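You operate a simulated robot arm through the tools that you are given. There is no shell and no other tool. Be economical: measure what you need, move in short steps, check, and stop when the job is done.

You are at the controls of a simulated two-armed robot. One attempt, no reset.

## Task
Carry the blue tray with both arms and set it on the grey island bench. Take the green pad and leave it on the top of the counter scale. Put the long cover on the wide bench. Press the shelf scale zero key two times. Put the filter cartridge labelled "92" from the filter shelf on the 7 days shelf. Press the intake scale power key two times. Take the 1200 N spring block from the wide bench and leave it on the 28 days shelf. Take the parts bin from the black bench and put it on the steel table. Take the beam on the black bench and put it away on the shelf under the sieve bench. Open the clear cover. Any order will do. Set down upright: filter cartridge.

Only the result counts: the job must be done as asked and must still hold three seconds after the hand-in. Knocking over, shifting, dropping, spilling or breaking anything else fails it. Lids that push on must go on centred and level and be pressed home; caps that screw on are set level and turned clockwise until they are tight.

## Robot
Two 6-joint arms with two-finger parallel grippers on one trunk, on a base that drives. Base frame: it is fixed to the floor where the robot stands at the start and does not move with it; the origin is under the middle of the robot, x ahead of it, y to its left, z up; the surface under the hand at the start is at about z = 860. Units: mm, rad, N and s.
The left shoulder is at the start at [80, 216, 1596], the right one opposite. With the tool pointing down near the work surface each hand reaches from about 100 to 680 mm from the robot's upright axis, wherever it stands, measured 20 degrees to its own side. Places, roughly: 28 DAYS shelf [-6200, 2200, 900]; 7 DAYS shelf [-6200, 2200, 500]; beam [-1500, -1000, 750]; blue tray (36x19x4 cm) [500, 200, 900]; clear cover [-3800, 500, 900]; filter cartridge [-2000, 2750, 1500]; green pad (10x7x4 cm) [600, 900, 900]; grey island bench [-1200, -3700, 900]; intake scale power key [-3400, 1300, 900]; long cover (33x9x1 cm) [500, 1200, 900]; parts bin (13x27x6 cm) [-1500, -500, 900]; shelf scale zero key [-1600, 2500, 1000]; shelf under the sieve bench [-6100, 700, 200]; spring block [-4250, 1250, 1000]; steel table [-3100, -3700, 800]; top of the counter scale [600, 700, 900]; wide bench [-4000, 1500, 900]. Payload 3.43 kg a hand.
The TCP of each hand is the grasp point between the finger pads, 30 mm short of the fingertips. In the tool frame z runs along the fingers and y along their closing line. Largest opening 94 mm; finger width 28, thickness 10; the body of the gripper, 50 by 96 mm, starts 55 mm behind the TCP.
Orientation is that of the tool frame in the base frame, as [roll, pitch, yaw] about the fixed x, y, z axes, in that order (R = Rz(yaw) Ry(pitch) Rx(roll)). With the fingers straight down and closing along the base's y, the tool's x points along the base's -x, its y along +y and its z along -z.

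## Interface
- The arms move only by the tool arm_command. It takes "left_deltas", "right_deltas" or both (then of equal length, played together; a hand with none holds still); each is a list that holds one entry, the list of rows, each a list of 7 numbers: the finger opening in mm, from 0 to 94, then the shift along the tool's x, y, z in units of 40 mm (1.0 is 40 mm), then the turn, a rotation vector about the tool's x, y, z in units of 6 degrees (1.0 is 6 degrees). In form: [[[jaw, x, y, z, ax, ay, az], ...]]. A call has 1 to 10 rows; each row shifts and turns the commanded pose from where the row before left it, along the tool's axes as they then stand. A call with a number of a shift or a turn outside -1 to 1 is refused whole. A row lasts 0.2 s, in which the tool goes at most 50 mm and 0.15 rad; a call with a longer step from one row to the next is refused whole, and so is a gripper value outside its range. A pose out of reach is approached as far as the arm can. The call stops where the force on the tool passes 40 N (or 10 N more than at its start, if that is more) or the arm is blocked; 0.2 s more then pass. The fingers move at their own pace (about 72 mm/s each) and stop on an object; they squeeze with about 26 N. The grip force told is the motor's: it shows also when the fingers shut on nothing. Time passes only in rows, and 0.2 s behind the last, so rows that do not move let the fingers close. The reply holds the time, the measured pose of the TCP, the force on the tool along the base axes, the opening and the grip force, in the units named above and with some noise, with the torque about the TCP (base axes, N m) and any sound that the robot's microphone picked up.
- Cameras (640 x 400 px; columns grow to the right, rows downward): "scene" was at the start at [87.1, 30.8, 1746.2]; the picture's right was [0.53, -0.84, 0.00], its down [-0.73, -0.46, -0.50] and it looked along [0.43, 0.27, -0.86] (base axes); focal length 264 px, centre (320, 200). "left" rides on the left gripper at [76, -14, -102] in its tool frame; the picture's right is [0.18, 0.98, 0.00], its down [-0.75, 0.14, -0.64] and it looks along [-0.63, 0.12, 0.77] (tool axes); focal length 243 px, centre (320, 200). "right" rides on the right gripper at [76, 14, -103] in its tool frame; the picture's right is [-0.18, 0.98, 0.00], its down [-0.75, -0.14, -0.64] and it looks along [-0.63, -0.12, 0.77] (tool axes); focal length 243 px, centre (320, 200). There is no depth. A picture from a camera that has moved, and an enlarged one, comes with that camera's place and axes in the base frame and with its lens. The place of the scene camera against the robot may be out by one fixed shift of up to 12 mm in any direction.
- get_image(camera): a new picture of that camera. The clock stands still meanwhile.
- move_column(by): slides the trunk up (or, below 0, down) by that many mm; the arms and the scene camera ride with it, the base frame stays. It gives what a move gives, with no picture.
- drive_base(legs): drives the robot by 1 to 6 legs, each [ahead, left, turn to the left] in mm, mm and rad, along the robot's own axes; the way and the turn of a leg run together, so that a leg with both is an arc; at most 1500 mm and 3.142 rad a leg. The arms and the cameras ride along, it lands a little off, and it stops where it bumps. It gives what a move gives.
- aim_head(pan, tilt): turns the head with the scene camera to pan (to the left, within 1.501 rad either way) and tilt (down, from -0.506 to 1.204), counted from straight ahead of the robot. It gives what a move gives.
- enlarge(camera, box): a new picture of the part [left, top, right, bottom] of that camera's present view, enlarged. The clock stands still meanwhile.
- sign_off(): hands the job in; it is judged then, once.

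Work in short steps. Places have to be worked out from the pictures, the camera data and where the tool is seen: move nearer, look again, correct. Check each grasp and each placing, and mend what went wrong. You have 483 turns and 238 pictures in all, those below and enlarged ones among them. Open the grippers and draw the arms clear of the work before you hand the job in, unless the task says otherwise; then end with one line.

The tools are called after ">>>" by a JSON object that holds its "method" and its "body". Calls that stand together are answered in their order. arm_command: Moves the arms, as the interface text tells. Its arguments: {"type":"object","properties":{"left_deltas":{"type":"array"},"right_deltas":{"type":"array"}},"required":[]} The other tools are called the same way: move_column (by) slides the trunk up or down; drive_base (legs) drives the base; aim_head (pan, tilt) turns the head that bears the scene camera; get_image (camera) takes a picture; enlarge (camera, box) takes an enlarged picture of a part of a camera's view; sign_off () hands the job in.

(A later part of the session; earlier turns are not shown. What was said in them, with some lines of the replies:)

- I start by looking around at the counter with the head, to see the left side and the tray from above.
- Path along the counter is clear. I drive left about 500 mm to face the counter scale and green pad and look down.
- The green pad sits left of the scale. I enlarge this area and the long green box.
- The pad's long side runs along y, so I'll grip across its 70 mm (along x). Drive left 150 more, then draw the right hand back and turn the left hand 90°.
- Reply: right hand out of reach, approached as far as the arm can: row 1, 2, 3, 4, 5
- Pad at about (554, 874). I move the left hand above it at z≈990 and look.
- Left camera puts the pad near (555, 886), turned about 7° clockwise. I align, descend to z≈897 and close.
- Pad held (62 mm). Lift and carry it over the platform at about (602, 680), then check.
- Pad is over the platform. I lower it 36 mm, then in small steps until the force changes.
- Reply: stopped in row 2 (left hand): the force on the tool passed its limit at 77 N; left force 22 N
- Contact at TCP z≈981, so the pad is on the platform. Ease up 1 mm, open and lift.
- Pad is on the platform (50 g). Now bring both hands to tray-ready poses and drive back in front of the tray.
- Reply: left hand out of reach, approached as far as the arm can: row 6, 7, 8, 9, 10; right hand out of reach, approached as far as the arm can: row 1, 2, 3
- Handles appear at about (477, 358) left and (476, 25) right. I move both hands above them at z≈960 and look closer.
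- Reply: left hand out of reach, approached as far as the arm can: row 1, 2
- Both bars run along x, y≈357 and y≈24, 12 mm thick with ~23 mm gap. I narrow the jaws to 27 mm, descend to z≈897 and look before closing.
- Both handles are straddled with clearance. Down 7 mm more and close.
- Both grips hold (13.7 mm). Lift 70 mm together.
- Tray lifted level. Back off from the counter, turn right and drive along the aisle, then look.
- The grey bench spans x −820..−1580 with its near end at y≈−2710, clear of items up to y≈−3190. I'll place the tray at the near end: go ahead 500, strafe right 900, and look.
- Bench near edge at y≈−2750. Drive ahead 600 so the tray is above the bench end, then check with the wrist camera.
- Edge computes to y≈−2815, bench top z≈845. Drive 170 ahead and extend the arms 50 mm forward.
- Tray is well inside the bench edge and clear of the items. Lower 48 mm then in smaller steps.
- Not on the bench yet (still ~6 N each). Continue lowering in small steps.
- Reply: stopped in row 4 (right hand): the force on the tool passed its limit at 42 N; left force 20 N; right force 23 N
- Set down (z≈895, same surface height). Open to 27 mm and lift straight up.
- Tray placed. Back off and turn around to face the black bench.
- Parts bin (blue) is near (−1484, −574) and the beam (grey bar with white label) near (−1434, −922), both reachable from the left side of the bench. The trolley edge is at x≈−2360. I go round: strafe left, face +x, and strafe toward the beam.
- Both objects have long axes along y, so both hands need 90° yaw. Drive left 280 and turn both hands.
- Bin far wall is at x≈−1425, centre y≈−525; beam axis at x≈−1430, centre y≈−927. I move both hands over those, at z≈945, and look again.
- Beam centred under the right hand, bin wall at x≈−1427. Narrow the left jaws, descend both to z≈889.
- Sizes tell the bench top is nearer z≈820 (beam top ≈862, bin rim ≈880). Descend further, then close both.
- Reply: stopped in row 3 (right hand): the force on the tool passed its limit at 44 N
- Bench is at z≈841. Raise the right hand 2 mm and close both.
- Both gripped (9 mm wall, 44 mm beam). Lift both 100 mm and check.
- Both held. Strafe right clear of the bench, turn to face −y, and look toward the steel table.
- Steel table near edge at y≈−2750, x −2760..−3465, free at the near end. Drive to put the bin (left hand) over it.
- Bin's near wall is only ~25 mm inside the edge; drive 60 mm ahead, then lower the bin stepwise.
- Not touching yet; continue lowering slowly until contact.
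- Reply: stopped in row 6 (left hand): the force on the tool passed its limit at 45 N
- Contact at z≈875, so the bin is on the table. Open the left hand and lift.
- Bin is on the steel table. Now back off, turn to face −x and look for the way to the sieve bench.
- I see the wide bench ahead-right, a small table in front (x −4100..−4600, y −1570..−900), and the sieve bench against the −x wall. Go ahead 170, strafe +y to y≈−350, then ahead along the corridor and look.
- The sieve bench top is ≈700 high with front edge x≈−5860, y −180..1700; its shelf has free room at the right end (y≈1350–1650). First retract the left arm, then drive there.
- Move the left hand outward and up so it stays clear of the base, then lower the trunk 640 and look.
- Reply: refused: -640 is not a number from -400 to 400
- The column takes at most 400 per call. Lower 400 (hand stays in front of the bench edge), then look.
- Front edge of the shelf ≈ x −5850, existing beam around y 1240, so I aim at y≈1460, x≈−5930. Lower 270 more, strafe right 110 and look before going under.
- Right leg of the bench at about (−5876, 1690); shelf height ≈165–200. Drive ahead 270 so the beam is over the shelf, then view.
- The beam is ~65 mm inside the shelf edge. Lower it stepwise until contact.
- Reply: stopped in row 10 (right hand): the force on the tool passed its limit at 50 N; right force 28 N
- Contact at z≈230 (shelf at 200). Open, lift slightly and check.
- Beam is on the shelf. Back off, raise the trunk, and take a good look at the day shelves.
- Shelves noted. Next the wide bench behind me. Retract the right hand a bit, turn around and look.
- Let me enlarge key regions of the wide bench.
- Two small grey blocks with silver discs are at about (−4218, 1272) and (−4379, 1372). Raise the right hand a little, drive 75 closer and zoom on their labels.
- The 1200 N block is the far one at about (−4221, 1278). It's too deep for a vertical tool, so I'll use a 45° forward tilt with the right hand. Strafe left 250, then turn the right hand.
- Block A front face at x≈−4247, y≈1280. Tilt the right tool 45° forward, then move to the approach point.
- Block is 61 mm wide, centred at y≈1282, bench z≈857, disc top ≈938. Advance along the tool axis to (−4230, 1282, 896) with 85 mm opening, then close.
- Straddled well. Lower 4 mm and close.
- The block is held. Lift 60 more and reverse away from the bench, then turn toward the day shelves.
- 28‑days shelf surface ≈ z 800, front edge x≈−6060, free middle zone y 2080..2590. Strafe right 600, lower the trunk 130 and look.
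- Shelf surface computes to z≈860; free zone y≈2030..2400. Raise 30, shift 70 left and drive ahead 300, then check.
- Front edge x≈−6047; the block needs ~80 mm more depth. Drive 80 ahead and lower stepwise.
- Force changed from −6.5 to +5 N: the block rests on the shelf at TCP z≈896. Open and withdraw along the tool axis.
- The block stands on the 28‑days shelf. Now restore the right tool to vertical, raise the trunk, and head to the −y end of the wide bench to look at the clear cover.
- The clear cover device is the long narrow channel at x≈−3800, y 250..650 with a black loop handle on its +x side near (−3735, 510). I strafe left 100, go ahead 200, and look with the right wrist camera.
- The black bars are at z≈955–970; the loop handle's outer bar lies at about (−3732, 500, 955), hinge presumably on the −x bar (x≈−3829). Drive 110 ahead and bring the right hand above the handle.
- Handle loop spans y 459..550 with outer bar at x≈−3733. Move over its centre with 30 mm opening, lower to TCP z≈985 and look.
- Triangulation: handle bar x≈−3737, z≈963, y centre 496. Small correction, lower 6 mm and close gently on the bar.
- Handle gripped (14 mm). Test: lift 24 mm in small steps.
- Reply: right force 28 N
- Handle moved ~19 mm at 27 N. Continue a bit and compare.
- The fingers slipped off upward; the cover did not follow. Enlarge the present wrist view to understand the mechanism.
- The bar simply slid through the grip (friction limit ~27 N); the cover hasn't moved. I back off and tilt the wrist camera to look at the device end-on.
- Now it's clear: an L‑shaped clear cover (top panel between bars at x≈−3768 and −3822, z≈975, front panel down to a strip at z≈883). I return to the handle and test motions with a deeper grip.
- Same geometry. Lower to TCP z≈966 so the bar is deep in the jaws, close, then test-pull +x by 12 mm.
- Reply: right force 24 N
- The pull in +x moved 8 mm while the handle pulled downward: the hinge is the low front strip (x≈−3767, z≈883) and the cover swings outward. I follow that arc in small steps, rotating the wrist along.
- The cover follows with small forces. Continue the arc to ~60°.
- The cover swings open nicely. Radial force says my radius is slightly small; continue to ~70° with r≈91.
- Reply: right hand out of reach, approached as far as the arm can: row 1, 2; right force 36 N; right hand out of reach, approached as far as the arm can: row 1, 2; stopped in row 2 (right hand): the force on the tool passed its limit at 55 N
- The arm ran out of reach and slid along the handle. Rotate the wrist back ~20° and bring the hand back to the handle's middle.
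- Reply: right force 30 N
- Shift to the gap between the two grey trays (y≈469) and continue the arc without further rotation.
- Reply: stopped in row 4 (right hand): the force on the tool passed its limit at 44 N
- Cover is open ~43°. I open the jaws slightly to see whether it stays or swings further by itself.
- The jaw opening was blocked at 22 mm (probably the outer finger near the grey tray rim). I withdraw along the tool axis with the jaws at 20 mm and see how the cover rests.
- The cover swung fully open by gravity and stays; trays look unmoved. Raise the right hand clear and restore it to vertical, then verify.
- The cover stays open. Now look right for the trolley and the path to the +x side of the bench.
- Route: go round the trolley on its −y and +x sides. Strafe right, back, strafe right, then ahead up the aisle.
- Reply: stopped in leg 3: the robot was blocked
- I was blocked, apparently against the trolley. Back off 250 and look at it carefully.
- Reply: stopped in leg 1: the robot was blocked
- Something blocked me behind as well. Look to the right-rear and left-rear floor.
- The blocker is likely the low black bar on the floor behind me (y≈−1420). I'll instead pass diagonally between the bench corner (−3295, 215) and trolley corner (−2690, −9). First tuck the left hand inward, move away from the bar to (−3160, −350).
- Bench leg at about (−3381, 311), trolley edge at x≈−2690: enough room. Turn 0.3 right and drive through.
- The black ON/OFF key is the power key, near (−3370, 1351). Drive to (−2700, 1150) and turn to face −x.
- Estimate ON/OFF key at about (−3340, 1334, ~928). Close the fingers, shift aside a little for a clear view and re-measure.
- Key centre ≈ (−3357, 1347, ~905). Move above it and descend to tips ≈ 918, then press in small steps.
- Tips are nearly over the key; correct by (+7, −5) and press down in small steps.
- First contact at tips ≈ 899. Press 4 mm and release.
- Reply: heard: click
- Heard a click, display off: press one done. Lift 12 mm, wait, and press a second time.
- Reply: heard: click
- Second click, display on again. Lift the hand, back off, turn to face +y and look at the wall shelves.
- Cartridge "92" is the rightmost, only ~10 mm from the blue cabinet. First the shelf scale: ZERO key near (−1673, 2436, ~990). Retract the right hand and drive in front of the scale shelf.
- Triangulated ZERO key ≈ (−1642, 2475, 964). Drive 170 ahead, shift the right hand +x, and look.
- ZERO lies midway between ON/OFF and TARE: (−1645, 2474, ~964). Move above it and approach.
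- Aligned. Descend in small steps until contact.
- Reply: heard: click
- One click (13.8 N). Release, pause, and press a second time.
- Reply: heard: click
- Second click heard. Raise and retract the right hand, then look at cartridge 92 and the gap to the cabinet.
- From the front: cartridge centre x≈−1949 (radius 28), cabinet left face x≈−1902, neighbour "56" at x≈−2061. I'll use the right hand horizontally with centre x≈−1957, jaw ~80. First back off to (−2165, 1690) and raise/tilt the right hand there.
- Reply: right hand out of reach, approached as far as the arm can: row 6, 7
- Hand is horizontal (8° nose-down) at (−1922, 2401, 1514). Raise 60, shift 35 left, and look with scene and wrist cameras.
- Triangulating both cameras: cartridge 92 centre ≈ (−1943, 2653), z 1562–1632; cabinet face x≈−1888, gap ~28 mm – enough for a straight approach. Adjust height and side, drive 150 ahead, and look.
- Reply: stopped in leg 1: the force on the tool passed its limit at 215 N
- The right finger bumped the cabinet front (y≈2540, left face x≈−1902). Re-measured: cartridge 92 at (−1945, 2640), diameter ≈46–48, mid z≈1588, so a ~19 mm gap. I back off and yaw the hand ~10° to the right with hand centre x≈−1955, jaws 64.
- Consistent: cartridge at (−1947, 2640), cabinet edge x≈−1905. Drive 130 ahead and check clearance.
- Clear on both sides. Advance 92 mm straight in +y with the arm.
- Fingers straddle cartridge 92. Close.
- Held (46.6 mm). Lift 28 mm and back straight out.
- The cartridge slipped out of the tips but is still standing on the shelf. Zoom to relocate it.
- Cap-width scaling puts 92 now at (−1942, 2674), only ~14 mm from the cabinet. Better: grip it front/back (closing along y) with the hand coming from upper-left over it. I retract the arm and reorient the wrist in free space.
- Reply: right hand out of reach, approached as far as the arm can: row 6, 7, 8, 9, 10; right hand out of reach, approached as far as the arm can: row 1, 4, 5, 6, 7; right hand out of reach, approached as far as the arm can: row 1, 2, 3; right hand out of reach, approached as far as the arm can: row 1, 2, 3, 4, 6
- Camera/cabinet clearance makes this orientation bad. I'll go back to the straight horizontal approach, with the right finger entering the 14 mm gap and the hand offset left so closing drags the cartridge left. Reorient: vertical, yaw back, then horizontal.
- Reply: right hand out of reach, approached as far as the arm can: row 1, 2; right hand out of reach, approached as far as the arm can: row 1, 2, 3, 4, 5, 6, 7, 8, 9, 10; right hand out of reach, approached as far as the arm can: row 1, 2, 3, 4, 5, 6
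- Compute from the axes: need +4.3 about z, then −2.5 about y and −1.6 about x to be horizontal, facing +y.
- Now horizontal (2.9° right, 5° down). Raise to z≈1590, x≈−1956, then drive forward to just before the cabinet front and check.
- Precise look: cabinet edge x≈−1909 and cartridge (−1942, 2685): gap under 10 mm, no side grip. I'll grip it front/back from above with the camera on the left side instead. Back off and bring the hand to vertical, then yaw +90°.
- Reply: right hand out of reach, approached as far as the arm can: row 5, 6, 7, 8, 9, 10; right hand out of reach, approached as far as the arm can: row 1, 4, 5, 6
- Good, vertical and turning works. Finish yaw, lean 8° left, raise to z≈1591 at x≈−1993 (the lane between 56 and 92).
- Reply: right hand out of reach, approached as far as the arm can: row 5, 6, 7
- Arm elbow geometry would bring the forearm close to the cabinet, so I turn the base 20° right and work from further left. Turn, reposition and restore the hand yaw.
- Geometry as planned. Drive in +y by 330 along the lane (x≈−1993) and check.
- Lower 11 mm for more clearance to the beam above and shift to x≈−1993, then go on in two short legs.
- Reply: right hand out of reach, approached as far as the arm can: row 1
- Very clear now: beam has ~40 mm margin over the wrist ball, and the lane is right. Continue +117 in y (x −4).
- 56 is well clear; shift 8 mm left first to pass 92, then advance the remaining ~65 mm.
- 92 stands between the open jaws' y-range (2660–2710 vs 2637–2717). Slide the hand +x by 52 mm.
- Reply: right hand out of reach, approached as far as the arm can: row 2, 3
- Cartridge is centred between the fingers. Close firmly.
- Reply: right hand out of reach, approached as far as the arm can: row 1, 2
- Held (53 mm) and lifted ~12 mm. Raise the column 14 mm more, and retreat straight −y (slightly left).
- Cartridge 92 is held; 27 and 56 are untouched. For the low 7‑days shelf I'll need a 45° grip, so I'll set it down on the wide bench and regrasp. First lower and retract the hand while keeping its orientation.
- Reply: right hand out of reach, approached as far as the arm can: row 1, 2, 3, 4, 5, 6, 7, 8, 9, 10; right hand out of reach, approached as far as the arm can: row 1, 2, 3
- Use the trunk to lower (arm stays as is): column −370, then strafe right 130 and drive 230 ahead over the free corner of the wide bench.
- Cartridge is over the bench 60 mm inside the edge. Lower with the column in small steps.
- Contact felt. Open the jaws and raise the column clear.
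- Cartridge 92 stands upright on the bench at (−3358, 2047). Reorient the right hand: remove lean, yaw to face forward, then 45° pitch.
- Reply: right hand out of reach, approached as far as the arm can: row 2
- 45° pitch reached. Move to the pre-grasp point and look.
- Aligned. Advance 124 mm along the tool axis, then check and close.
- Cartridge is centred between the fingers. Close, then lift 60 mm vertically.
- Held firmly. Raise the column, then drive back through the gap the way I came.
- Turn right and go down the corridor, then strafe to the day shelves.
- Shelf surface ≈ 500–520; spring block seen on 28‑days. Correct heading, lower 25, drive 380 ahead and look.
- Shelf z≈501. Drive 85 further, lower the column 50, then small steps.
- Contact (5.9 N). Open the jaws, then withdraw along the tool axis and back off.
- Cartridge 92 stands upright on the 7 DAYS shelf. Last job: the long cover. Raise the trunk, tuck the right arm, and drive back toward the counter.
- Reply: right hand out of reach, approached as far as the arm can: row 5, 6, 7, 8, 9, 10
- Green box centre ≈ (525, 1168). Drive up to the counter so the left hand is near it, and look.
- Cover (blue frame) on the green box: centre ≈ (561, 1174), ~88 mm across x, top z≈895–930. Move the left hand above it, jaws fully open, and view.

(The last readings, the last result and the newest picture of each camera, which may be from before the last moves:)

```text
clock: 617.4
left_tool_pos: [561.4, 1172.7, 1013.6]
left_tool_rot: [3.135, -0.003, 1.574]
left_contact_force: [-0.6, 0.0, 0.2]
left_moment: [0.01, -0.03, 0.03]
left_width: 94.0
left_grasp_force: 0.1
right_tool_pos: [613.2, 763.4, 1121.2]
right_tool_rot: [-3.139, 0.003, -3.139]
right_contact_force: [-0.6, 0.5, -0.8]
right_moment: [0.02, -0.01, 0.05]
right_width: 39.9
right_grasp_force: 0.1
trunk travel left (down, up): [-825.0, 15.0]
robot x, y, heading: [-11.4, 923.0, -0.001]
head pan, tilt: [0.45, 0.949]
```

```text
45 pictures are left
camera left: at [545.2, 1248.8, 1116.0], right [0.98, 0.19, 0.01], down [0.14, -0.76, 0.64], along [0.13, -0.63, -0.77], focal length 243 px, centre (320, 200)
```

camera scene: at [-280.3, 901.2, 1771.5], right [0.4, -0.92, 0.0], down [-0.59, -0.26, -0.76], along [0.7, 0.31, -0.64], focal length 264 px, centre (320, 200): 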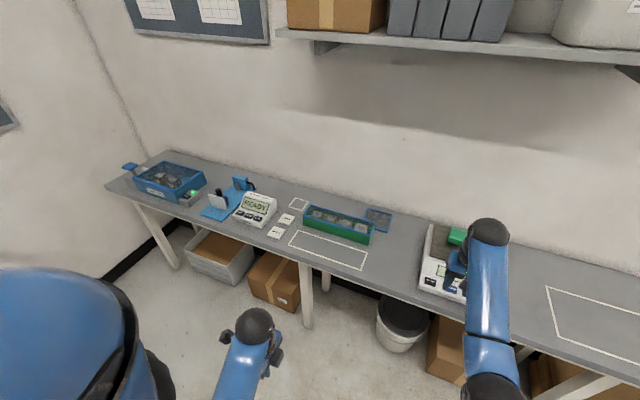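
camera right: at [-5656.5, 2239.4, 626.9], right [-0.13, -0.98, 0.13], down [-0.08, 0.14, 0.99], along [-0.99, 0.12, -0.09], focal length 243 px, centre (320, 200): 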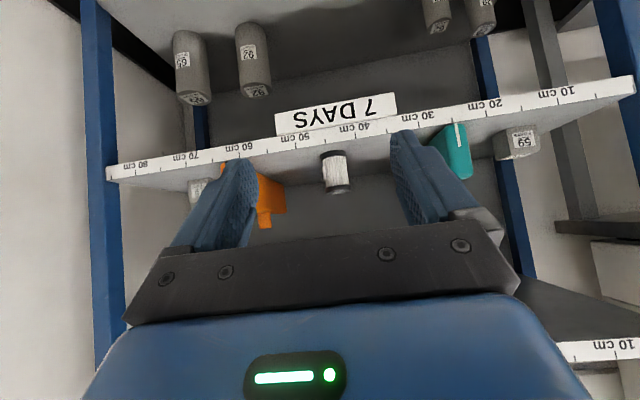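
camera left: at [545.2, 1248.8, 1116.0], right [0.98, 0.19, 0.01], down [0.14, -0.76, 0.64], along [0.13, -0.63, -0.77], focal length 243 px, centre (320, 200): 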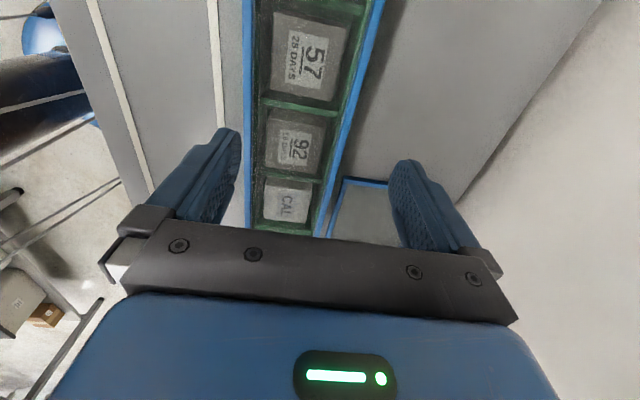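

>>> {"method": "enlarge", "body": {"camera": "left", "box": [200, 60, 440, 240]}}

```text
2.22 times, centred on (320, 150) of left
camera zoom: at [545.2, 1248.8, 1116.0], right [0.98, 0.19, 0.01], down [0.14, -0.76, 0.64], along [0.13, -0.63, -0.77], focal length 539 px, centre (320, 311)
```

zoom: 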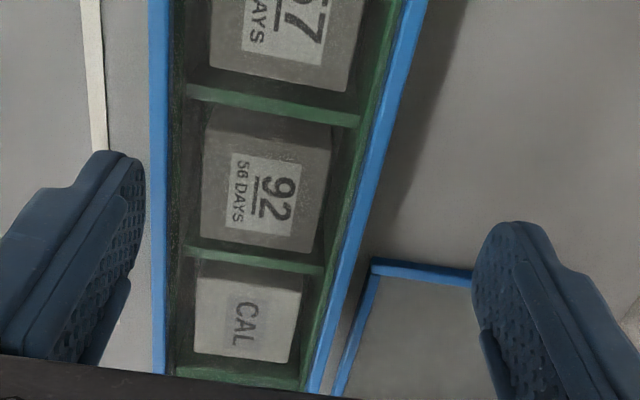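

Cover centre x≈544, width ~89, top z≈918. Centre over it, descend to tips ≈ 926 and check alignment.

>>> {"method": "arm_command", "body": {"left_deltas": [[[94, 0, -0.43, 0, 0, 0, 0], [94, 0, 0, 0.6, 0, 0, 0], [94, 0, 0, 0.6, 0, 0, 0], [94, 0, 0, 0.2, 0, 0, 0], [94, 0, 0, 0, 0, 0, 0]]]}}

>>> {"method": "enlarge", "body": {"camera": "left", "box": [180, 60, 460, 250]}}

```text
clock: 618.6
left_tool_pos: [541.8, 1172.6, 959.3]
left_tool_rot: [3.132, -0.005, 1.574]
left_contact_force: [-0.6, 0.1, -0.3]
left_moment: [0.03, 0.0, 0.0]
left_width: 94.0
left_grasp_force: 0.1
right_tool_pos: [611.3, 763.7, 1122.5]
right_tool_rot: [-3.138, 0.005, -3.137]
right_contact_force: [0.3, -0.8, -0.2]
right_moment: [0.02, 0.0, -0.02]
right_width: 39.9
right_grasp_force: 0.2
trunk travel left (down, up): [-825.0, 15.0]
robot x, y, heading: [-15.4, 920.0, 0.003]
head pan, tilt: [0.45, 0.949]
```

```text
2.11 times, centred on (320, 155) of left
camera zoom: at [526.0, 1248.3, 1061.0], right [0.98, 0.19, 0.01], down [0.14, -0.76, 0.64], along [0.13, -0.63, -0.77], focal length 511 px, centre (320, 295)
```

zoom: 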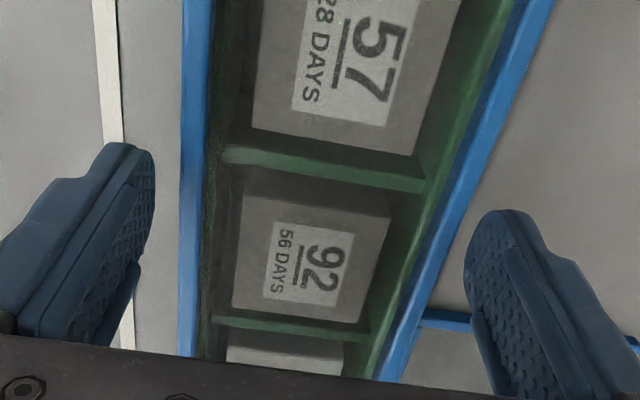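

Frame centre is ~2 mm to +x of the tip centre. Correct, descend to tips ≈ 912 and close.

>>> {"method": "arm_command", "body": {"left_deltas": [[[94, 0, 0.05, 0, 0, 0, 0], [94, 0, 0, 0.2, 0, 0, 0], [94, 0, 0, 0.12, 0, 0, 0], [94, 0, 0, 0.1, 0, 0, 0]]]}}

>>> {"method": "enlarge", "body": {"camera": "left", "box": [180, 60, 460, 250]}}

```text
clock: 619.6
left_tool_pos: [545.9, 1174.5, 941.7]
left_tool_rot: [3.133, -0.004, 1.574]
left_contact_force: [0.5, -0.7, -0.1]
left_moment: [-0.04, -0.02, -0.02]
left_width: 94.2
left_grasp_force: 0.0
right_tool_pos: [612.1, 763.4, 1121.3]
right_tool_rot: [-3.138, 0.002, -3.139]
right_contact_force: [-0.5, 0.2, 0.3]
right_moment: [0.01, 0.0, 0.0]
right_width: 39.9
right_grasp_force: 0.1
trunk travel left (down, up): [-825.0, 15.0]
robot x, y, heading: [-11.5, 920.0, -0.003]
head pan, tilt: [0.45, 0.949]
```

```text
2.11 times, centred on (320, 155) of left
camera zoom: at [529.4, 1249.5, 1044.3], right [0.98, 0.19, 0.01], down [0.14, -0.76, 0.64], along [0.13, -0.63, -0.77], focal length 511 px, centre (320, 295)
```

zoom: 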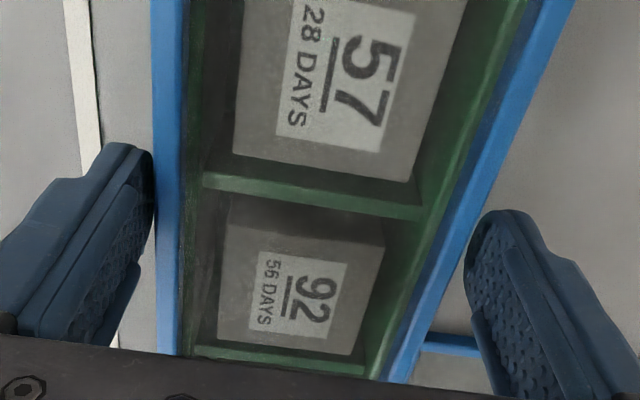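

Straddled with tips ~8 mm below the cover top, no contact. Close.

>>> {"method": "arm_command", "body": {"left_deltas": [[[60, 0, 0, 0, 0, 0, 0], [60, 0, 0, 0, 0, 0, 0], [60, 0, 0, 0, 0, 0, 0]]]}}

>>> {"method": "arm_command", "body": {"left_deltas": [[[60, 0, 0, -0.15, 0, 0, 0], [60, 0, 0, -0.2, 0, 0, 0], [60, 0, 0, -0.2, 0, 0, 0]]]}}

>>> {"method": "get_image", "body": {"camera": "left"}}

>>> {"method": "enlarge", "body": {"camera": "scene", "box": [230, 100, 430, 260]}}

```text
clock: 620.4
left_tool_pos: [543.6, 1172.5, 943.1]
left_tool_rot: [3.135, -0.003, 1.575]
left_contact_force: [-8.5, -0.3, -2.6]
left_moment: [0.17, -0.21, -0.6]
left_width: 85.9
left_grasp_force: 25.7
right_tool_pos: [611.6, 763.5, 1122.9]
right_tool_rot: [-3.137, 0.005, -3.138]
right_contact_force: [0.9, 0.7, 0.0]
right_moment: [-0.02, 0.0, 0.01]
right_width: 40.1
right_grasp_force: 0.1
trunk travel left (down, up): [-825.0, 15.0]
robot x, y, heading: [-13.7, 919.4, -0.001]
head pan, tilt: [0.45, 0.949]
```

```text
clock: 621.2
left_tool_pos: [546.3, 1173.1, 966.0]
left_tool_rot: [3.129, -0.004, 1.575]
left_contact_force: [-0.9, -1.3, -2.4]
left_moment: [0.01, 0.0, -0.01]
left_width: 85.8
left_grasp_force: 25.9
right_tool_pos: [610.9, 763.2, 1122.5]
right_tool_rot: [-3.139, 0.005, -3.137]
right_contact_force: [0.3, -0.8, -0.7]
right_moment: [0.0, 0.01, 0.01]
right_width: 40.2
right_grasp_force: 0.2
trunk travel left (down, up): [-825.0, 15.0]
robot x, y, heading: [-11.6, 921.6, 0.004]
head pan, tilt: [0.45, 0.949]
```

```text
41 pictures are left
camera left: at [529.2, 1248.6, 1067.2], right [0.98, 0.19, 0.01], down [0.14, -0.76, 0.64], along [0.13, -0.63, -0.77], focal length 243 px, centre (320, 200)
```

left: 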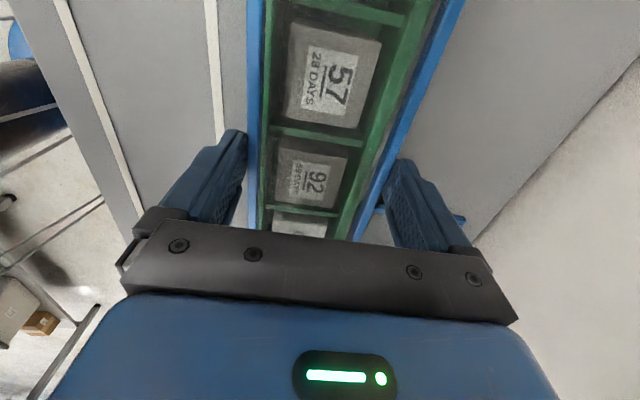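

```text
2.50 times, centred on (330, 180) of scene
camera zoom: at [81.6, 945.6, 1751.9], right [0.44, -0.9, 0.0], down [-0.73, -0.35, -0.58], along [0.52, 0.25, -0.81], focal length 660 px, centre (295, 250)
```

zoom: 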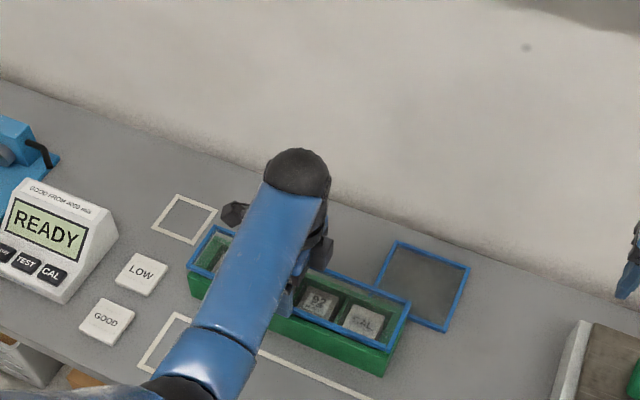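

The cover (86 mm) came off cleanly. Lift it 75 mm more, back away, and turn the hand 90° so the cover points forward.

>>> {"method": "arm_command", "body": {"left_deltas": [[[60, 0, 0, -0.5, 0, 0, 0], [60, 0, 0, -0.5, 0, 0, 0], [60, 0, 0, -0.5, 0, 0, 0], [60, 0, 0, -0.4, 0, 0, 0]]]}}

>>> {"method": "drive_base", "body": {"legs": [[-370, 0, 0]]}}

>>> {"method": "arm_command", "body": {"left_deltas": [[[60, 0, 0, 0, 0, 0, -1], [60, 0, 0, 0, 0, 0, -1], [60, 0, 0, 0, 0, 0, -1], [60, 0, 0, 0, 0, 0, -1], [60, 0, 0, 0, 0, 0, -1], [60, 0, 0, 0, 0, 0, -1], [60, 0, 0, 0, 0, 0, -1], [60, 0, 0, 0, 0, 0, -1], [60, 0, 0, 0, 0, 0, -1], [60, 0, 0, 0, 0, 0, -1]]]}}

>>> {"method": "arm_command", "body": {"left_deltas": [[[60, 0, 0, 0, 0, 0, -1], [60, 0, 0, 0, 0, 0, -1], [60, 0, 0, 0, 0, 0, -1], [60, 0, 0, 0, 0, 0, -1], [60, 0, 0, 0, 0, 0, -1]]]}}

>>> {"method": "get_image", "body": {"camera": "scene"}}

```text
clock: 622.2
left_tool_pos: [544.4, 1173.7, 1040.1]
left_tool_rot: [3.136, -0.006, 1.575]
left_contact_force: [0.9, -0.2, -3.1]
left_moment: [-0.04, 0.03, 0.01]
left_width: 85.7
left_grasp_force: 25.9
right_tool_pos: [612.8, 765.5, 1121.3]
right_tool_rot: [-3.137, 0.004, -3.138]
right_contact_force: [0.0, -0.3, 0.5]
right_moment: [0.01, -0.02, 0.02]
right_width: 40.0
right_grasp_force: 0.0
trunk travel left (down, up): [-825.0, 15.0]
robot x, y, heading: [-13.9, 917.0, 0.002]
head pan, tilt: [0.45, 0.949]
```

```text
clock: 624.6
left_tool_pos: [184.4, 1168.7, 1037.4]
left_tool_rot: [3.136, -0.002, 1.563]
left_contact_force: [0.9, 0.5, -2.4]
left_moment: [-0.01, 0.0, 0.03]
left_width: 85.8
left_grasp_force: 26.1
right_tool_pos: [248.2, 758.5, 1118.6]
right_tool_rot: [-3.137, 0.0, 3.134]
right_contact_force: [0.7, 0.0, -0.5]
right_moment: [-0.01, 0.02, -0.02]
right_width: 40.1
right_grasp_force: 0.1
trunk travel left (down, up): [-825.0, 15.0]
robot x, y, heading: [-380.7, 920.1, -0.004]
head pan, tilt: [0.45, 0.949]
```

```text
clock: 626.8
left_tool_pos: [181.3, 1170.0, 1039.9]
left_tool_rot: [3.135, 0.005, 2.613]
left_contact_force: [0.4, 0.1, -4.0]
left_moment: [0.01, 0.02, 0.0]
left_width: 85.7
left_grasp_force: 25.9
right_tool_pos: [245.5, 758.2, 1121.8]
right_tool_rot: [-3.138, 0.005, 3.134]
right_contact_force: [0.1, -0.3, -0.1]
right_moment: [-0.02, 0.02, 0.02]
right_width: 39.7
right_grasp_force: 0.2
trunk travel left (down, up): [-825.0, 15.0]
robot x, y, heading: [-378.3, 916.8, -0.006]
head pan, tilt: [0.45, 0.949]
```

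```text
clock: 628.0
left_tool_pos: [181.7, 1168.5, 1039.6]
left_tool_rot: [3.138, 0.009, 3.136]
left_contact_force: [0.4, -0.2, -4.1]
left_moment: [-0.01, -0.01, 0.01]
left_width: 85.7
left_grasp_force: 26.0
right_tool_pos: [245.4, 758.2, 1122.0]
right_tool_rot: [-3.138, 0.003, 3.135]
right_contact_force: [-0.6, -0.8, -0.2]
right_moment: [0.02, -0.01, -0.01]
right_width: 39.7
right_grasp_force: 0.1
trunk travel left (down, up): [-825.0, 15.0]
robot x, y, heading: [-375.8, 918.2, -0.007]
head pan, tilt: [0.45, 0.949]
```

```text
39 pictures are left
camera scene: at [-282.3, 946.8, 1751.6], right [0.43, -0.9, 0.0], down [-0.74, -0.35, -0.58], along [0.53, 0.25, -0.81], focal length 264 px, centre (320, 200)
```

scene: 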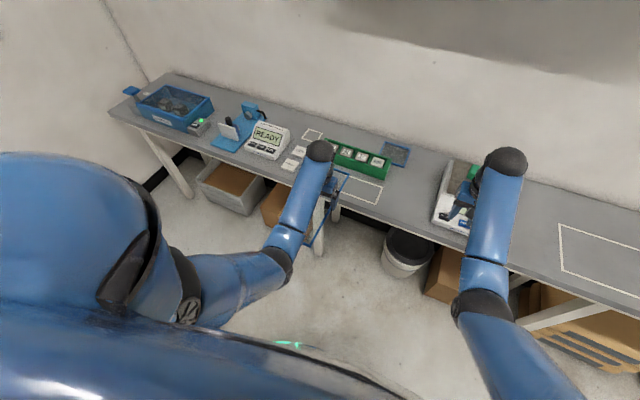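

Cover is held and the box is open beneath, undisturbed. Drive back via the known lane to the −y end of the wide bench.

>>> {"method": "drive_base", "body": {"legs": [[0, -1500, 0.006], [0, -1350, 0], [-1500, 0, 0], [-1470, 0, 0], [0, 1430, 0]]}}

>>> {"method": "drive_base", "body": {"legs": [[0, 0, 1.571], [0, 400, 0]]}}

>>> {"method": "aim_head", "body": {"pan": 0.1, "tilt": 0.8}}

>>> {"method": "get_image", "body": {"camera": "scene"}}

```text
clock: 662.4
left_tool_pos: [-2876.9, -308.6, 1039.2]
left_tool_rot: [3.139, 0.01, -3.085]
left_contact_force: [-0.3, 0.5, -2.8]
left_moment: [0.01, 0.0, -0.01]
left_width: 85.7
left_grasp_force: 25.6
right_tool_pos: [-2787.6, -713.4, 1121.7]
right_tool_rot: [-3.138, 0.004, -3.087]
right_contact_force: [0.3, 0.5, -0.2]
right_moment: [0.01, 0.01, 0.01]
right_width: 40.1
right_grasp_force: 0.1
trunk travel left (down, up): [-825.0, 15.0]
robot x, y, heading: [-3420.1, -590.5, 0.054]
head pan, tilt: [0.45, 0.949]
```

```text
clock: 668.7
left_tool_pos: [-4109.6, -68.9, 1039.9]
left_tool_rot: [3.136, 0.008, -1.512]
left_contact_force: [0.4, -0.7, -2.9]
left_moment: [0.02, 0.04, 0.02]
left_width: 85.6
left_grasp_force: 25.5
right_tool_pos: [-3703.5, 22.3, 1119.5]
right_tool_rot: [-3.138, 0.003, -1.512]
right_contact_force: [1.0, -0.5, 0.0]
right_moment: [-0.01, 0.04, 0.0]
right_width: 40.0
right_grasp_force: 0.0
trunk travel left (down, up): [-825.0, 15.0]
robot x, y, heading: [-3825.5, -612.5, 1.632]
head pan, tilt: [0.45, 0.949]
```

```text
clock: 669.5
left_tool_pos: [-4111.1, -67.3, 1038.5]
left_tool_rot: [3.137, 0.009, -1.51]
left_contact_force: [-0.7, 0.3, -3.9]
left_moment: [0.01, 0.04, -0.01]
left_width: 85.5
left_grasp_force: 26.0
right_tool_pos: [-3705.6, 23.0, 1121.1]
right_tool_rot: [-3.139, 0.004, -1.513]
right_contact_force: [-0.1, 0.4, 0.5]
right_moment: [0.01, 0.01, 0.01]
right_width: 40.1
right_grasp_force: 0.0
trunk travel left (down, up): [-825.0, 15.0]
robot x, y, heading: [-3825.3, -611.5, 1.632]
head pan, tilt: [0.099, 0.799]
```

```text
38 pictures are left
camera scene: at [-3841.2, -506.7, 1763.1], right [0.99, 0.16, 0.0], down [0.11, -0.71, -0.7], along [-0.11, 0.69, -0.72], focal length 264 px, centre (320, 200)
```

scene: 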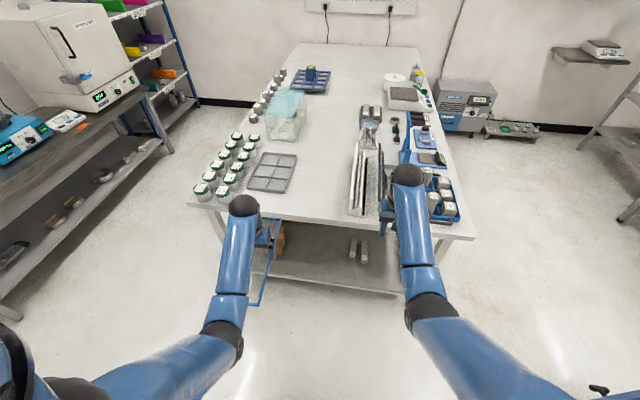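

Fix heading, retract the right hand a little, and drive so the cover is above the free strip (x≈−4000, y≈440).

>>> {"method": "arm_command", "body": {"right_deltas": [[[40, 0.8, 0, 0.3, 0, 0, 0], [40, 0.8, 0, 0.3, 0, 0, 0], [40, 0.8, 0, 0.3, 0, 0, 0], [40, 0.8, 0, 0.3, 0, 0, 0]]]}}

>>> {"method": "drive_base", "body": {"legs": [[0, 0, -0.061], [300, -77, 0]]}}

>>> {"method": "get_image", "body": {"camera": "scene"}}

>>> {"method": "get_image", "body": {"camera": "left"}}

```text
clock: 670.5
left_tool_pos: [-4111.8, -70.1, 1039.4]
left_tool_rot: [3.137, 0.008, -1.512]
left_contact_force: [0.5, -0.8, -4.1]
left_moment: [0.0, 0.06, 0.01]
left_width: 86.0
left_grasp_force: 26.1
right_tool_pos: [-3700.6, -94.3, 1052.9]
right_tool_rot: [-3.137, 0.008, -1.512]
right_contact_force: [0.5, 0.2, -0.2]
right_moment: [0.05, 0.01, 0.03]
right_width: 40.3
right_grasp_force: 0.0
right hand out of reach, approached as far as the arm can: row 1, 2, 3
trunk travel left (down, up): [-825.0, 15.0]
robot x, y, heading: [-3826.5, -614.7, 1.626]
head pan, tilt: [0.099, 0.799]
```

```text
clock: 673.0
left_tool_pos: [-3999.4, 246.3, 1040.9]
left_tool_rot: [3.138, 0.01, -1.573]
left_contact_force: [0.1, 0.6, -3.4]
left_moment: [0.02, -0.01, 0.0]
left_width: 85.8
left_grasp_force: 26.4
right_tool_pos: [-3591.1, 195.7, 1052.2]
right_tool_rot: [-3.138, 0.009, -1.572]
right_contact_force: [-0.1, 0.1, 0.5]
right_moment: [0.0, -0.02, 0.0]
right_width: 39.8
right_grasp_force: 0.1
trunk travel left (down, up): [-825.0, 15.0]
robot x, y, heading: [-3752.1, -311.7, 1.569]
head pan, tilt: [0.099, 0.799]
```

```text
37 pictures are left
camera scene: at [-3756.9, -209.2, 1763.5], right [1.0, 0.1, 0.0], down [0.07, -0.71, -0.7], along [-0.07, 0.7, -0.72], focal length 264 px, centre (320, 200)
```

scene: 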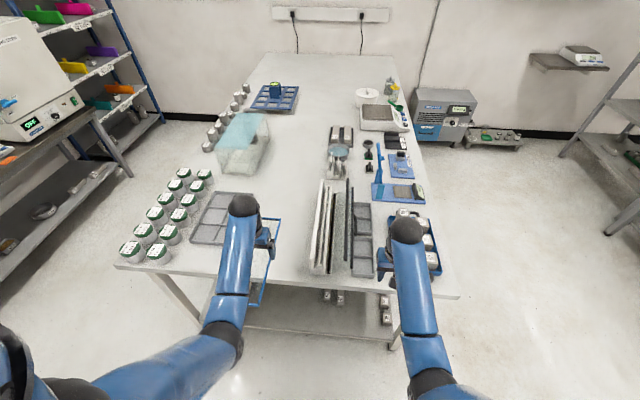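

```text
36 pictures are left
camera left: at [-3986.0, 168.2, 1141.4], right [-0.98, -0.18, 0.0], down [-0.14, 0.75, 0.65], along [-0.12, 0.64, -0.76], focal length 243 px, centre (320, 200)
```

left: 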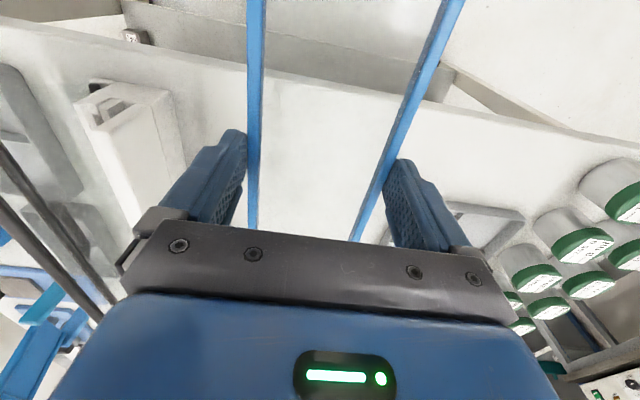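

Free strip is x −4105..−3850. Shift 20 right and drive 190 ahead, then lower.

>>> {"method": "drive_base", "body": {"legs": [[190, -20, 0]]}}

>>> {"method": "arm_command", "body": {"left_deltas": [[[60, 0, 0, 0.6, 0, 0, 0], [60, 0, 0, 0.6, 0, 0, 0], [60, 0, 0, 0.6, 0, 0, 0], [60, 0, 0, 0.6, 0, 0, 0], [60, 0, 0, 0.6, 0, 0, 0]]]}}

>>> {"method": "get_image", "body": {"camera": "left"}}

>>> {"method": "enlarge", "body": {"camera": "scene", "box": [180, 140, 380, 300]}}

```text
clock: 674.6
left_tool_pos: [-3980.0, 434.8, 1041.0]
left_tool_rot: [3.139, 0.011, -1.572]
left_contact_force: [-0.5, -0.8, -2.7]
left_moment: [-0.01, 0.01, -0.03]
left_width: 85.6
left_grasp_force: 25.7
right_tool_pos: [-3571.4, 387.5, 1053.6]
right_tool_rot: [-3.137, 0.007, -1.573]
right_contact_force: [0.4, -0.3, 1.0]
right_moment: [0.03, 0.0, -0.03]
right_width: 39.8
right_grasp_force: 0.0
trunk travel left (down, up): [-825.0, 15.0]
robot x, y, heading: [-3726.1, -118.1, 1.573]
head pan, tilt: [0.099, 0.799]
```

```text
clock: 675.8
left_tool_pos: [-3978.7, 439.2, 920.0]
left_tool_rot: [3.139, 0.007, -1.571]
left_contact_force: [0.1, 0.8, -2.6]
left_moment: [-0.01, 0.0, -0.02]
left_width: 85.8
left_grasp_force: 26.5
right_tool_pos: [-3570.1, 390.7, 1051.0]
right_tool_rot: [-3.136, 0.007, -1.572]
right_contact_force: [-0.2, 0.5, -0.5]
right_moment: [0.0, -0.01, -0.02]
right_width: 40.0
right_grasp_force: 0.1
trunk travel left (down, up): [-825.0, 15.0]
robot x, y, heading: [-3729.1, -123.9, 1.569]
head pan, tilt: [0.099, 0.799]
```

```text
35 pictures are left
camera left: at [-3963.9, 362.0, 1020.9], right [-0.98, -0.18, 0.0], down [-0.14, 0.75, 0.65], along [-0.12, 0.64, -0.76], focal length 243 px, centre (320, 200)
```

left: 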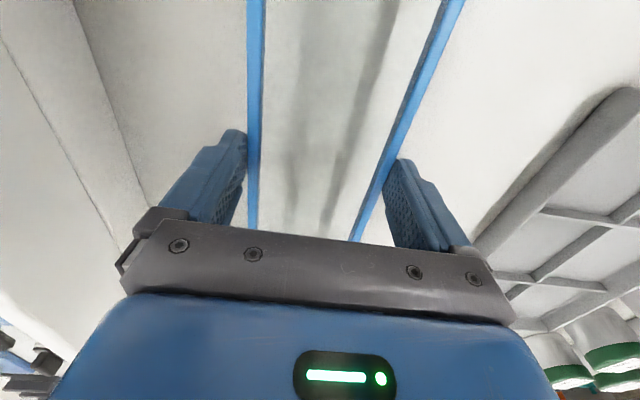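

```text
2.50 times, centred on (280, 220) of scene
camera zoom: at [-3735.6, -14.4, 1763.2], right [1.0, 0.1, 0.0], down [0.07, -0.71, -0.7], along [-0.07, 0.69, -0.72], focal length 660 px, centre (420, 150)
```

zoom: 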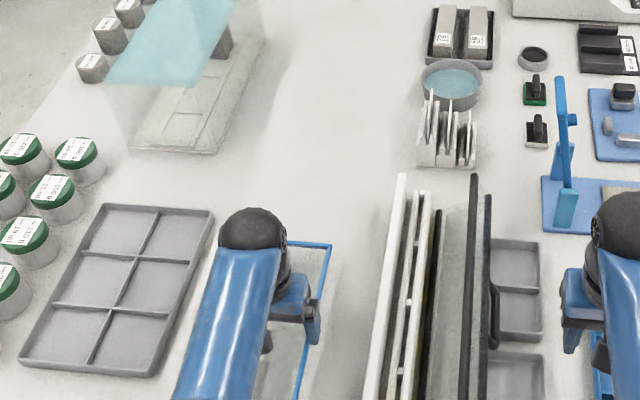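

Clear on both sides. Lower the last ~30 mm gently.

>>> {"method": "arm_command", "body": {"left_deltas": [[[60, 0, 0, 0.3, 0, 0, 0], [60, 0, 0, 0.25, 0, 0, 0], [60, 0, 0, 0.06, 0, 0, 0], [60, 0, 0, 0.06, 0, 0, 0], [60, 0, 0, 0.06, 0, 0, 0], [60, 0, 0, 0.06, 0, 0, 0], [60, 0, 0, 0.06, 0, 0, 0]]]}}

```text
clock: 677.4
left_tool_pos: [-3978.4, 440.2, 890.2]
left_tool_rot: [3.139, 0.016, -1.571]
left_contact_force: [-1.5, -2.2, 23.2]
left_moment: [-0.74, -0.61, -0.17]
left_width: 85.5
left_grasp_force: 25.7
right_tool_pos: [-3568.9, 388.1, 1053.5]
right_tool_rot: [-3.139, 0.009, -1.573]
right_contact_force: [1.1, -0.4, -0.7]
right_moment: [0.0, 0.0, -0.02]
right_width: 40.0
right_grasp_force: 0.0
trunk travel left (down, up): [-825.0, 15.0]
robot x, y, heading: [-3728.7, -116.9, 1.571]
head pan, tilt: [0.099, 0.799]
```

Cover is on the bench (23 N contact). Open and lift, then check.

>>> {"method": "arm_command", "body": {"left_deltas": [[[94, 0, 0, -0.03, 0, 0, 0], [94, 0, 0, 0, 0, 0, 0], [94, 0, 0, -0.2, 0, 0, 0], [94, 0, 0, -0.5, 0, 0, 0], [94, 0, 0, -0.8, 0, 0, 0], [94, 0, 0, -0.8, 0, 0, 0], [94, 0, 0, -0.8, 0, 0, 0]]]}}

>>> {"method": "drive_base", "body": {"legs": [[-350, 0, 0]]}}

>>> {"method": "get_image", "body": {"camera": "scene"}}

>>> {"method": "enlarge", "body": {"camera": "scene", "box": [200, 60, 420, 260]}}

```text
clock: 679.0
left_tool_pos: [-3978.9, 438.0, 1011.3]
left_tool_rot: [3.137, 0.006, -1.573]
left_contact_force: [0.7, 1.4, -0.4]
left_moment: [0.01, -0.02, -0.02]
left_width: 93.9
left_grasp_force: 0.0
right_tool_pos: [-3569.4, 390.5, 1052.1]
right_tool_rot: [-3.138, 0.004, -1.573]
right_contact_force: [0.6, 0.2, 0.9]
right_moment: [-0.02, -0.03, 0.03]
right_width: 40.0
right_grasp_force: 0.0
trunk travel left (down, up): [-825.0, 15.0]
robot x, y, heading: [-3728.9, -122.0, 1.571]
head pan, tilt: [0.099, 0.799]
```

```text
clock: 681.3
left_tool_pos: [-3977.2, 91.1, 1011.2]
left_tool_rot: [3.137, 0.004, -1.578]
left_contact_force: [-0.4, -0.3, 0.1]
left_moment: [-0.01, -0.02, 0.0]
left_width: 93.9
left_grasp_force: 0.1
right_tool_pos: [-3569.5, 41.9, 1051.0]
right_tool_rot: [-3.138, 0.003, -1.579]
right_contact_force: [0.0, 0.8, -0.4]
right_moment: [-0.06, 0.0, 0.0]
right_width: 40.0
right_grasp_force: 0.0
trunk travel left (down, up): [-825.0, 15.0]
robot x, y, heading: [-3728.5, -468.3, 1.565]
head pan, tilt: [0.099, 0.799]
```

```text
33 pictures are left
camera scene: at [-3736.3, -360.9, 1762.9], right [1.0, 0.09, 0.0], down [0.07, -0.72, -0.69], along [-0.06, 0.69, -0.72], focal length 264 px, centre (320, 200)
```

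scene: 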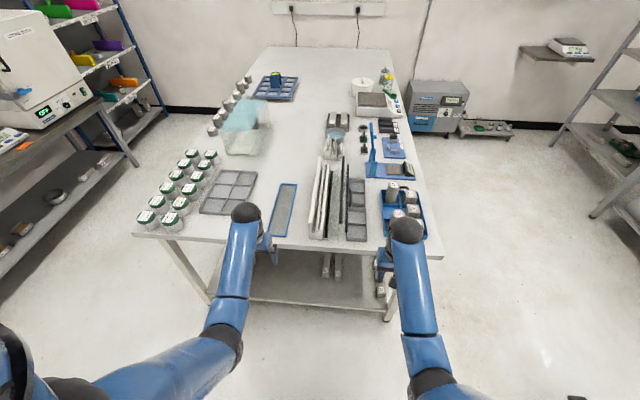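

```text
2.00 times, centred on (310, 160) of scene
camera zoom: at [-3736.3, -360.9, 1762.9], right [1.0, 0.09, 0.0], down [0.07, -0.72, -0.69], along [-0.06, 0.69, -0.72], focal length 528 px, centre (340, 280)
```

zoom: 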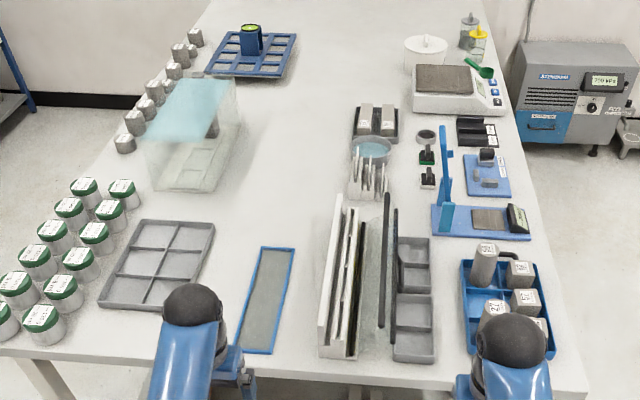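

The long cover lies flat on the wide bench, the clear cover is still open, and every other task was checked as it was done. Both grippers are open and empty and the arms are clear of the work, so I hand the job in.

>>> {"method": "sign_off", "body": {}}

```text
The job is handed in.
```

I did all ten tasks and handed the job in; on the way the right hand hit the check-weights cabinet once (about 215 N) and the base was blocked twice near the trolley, and I saw nothing displaced afterwards.
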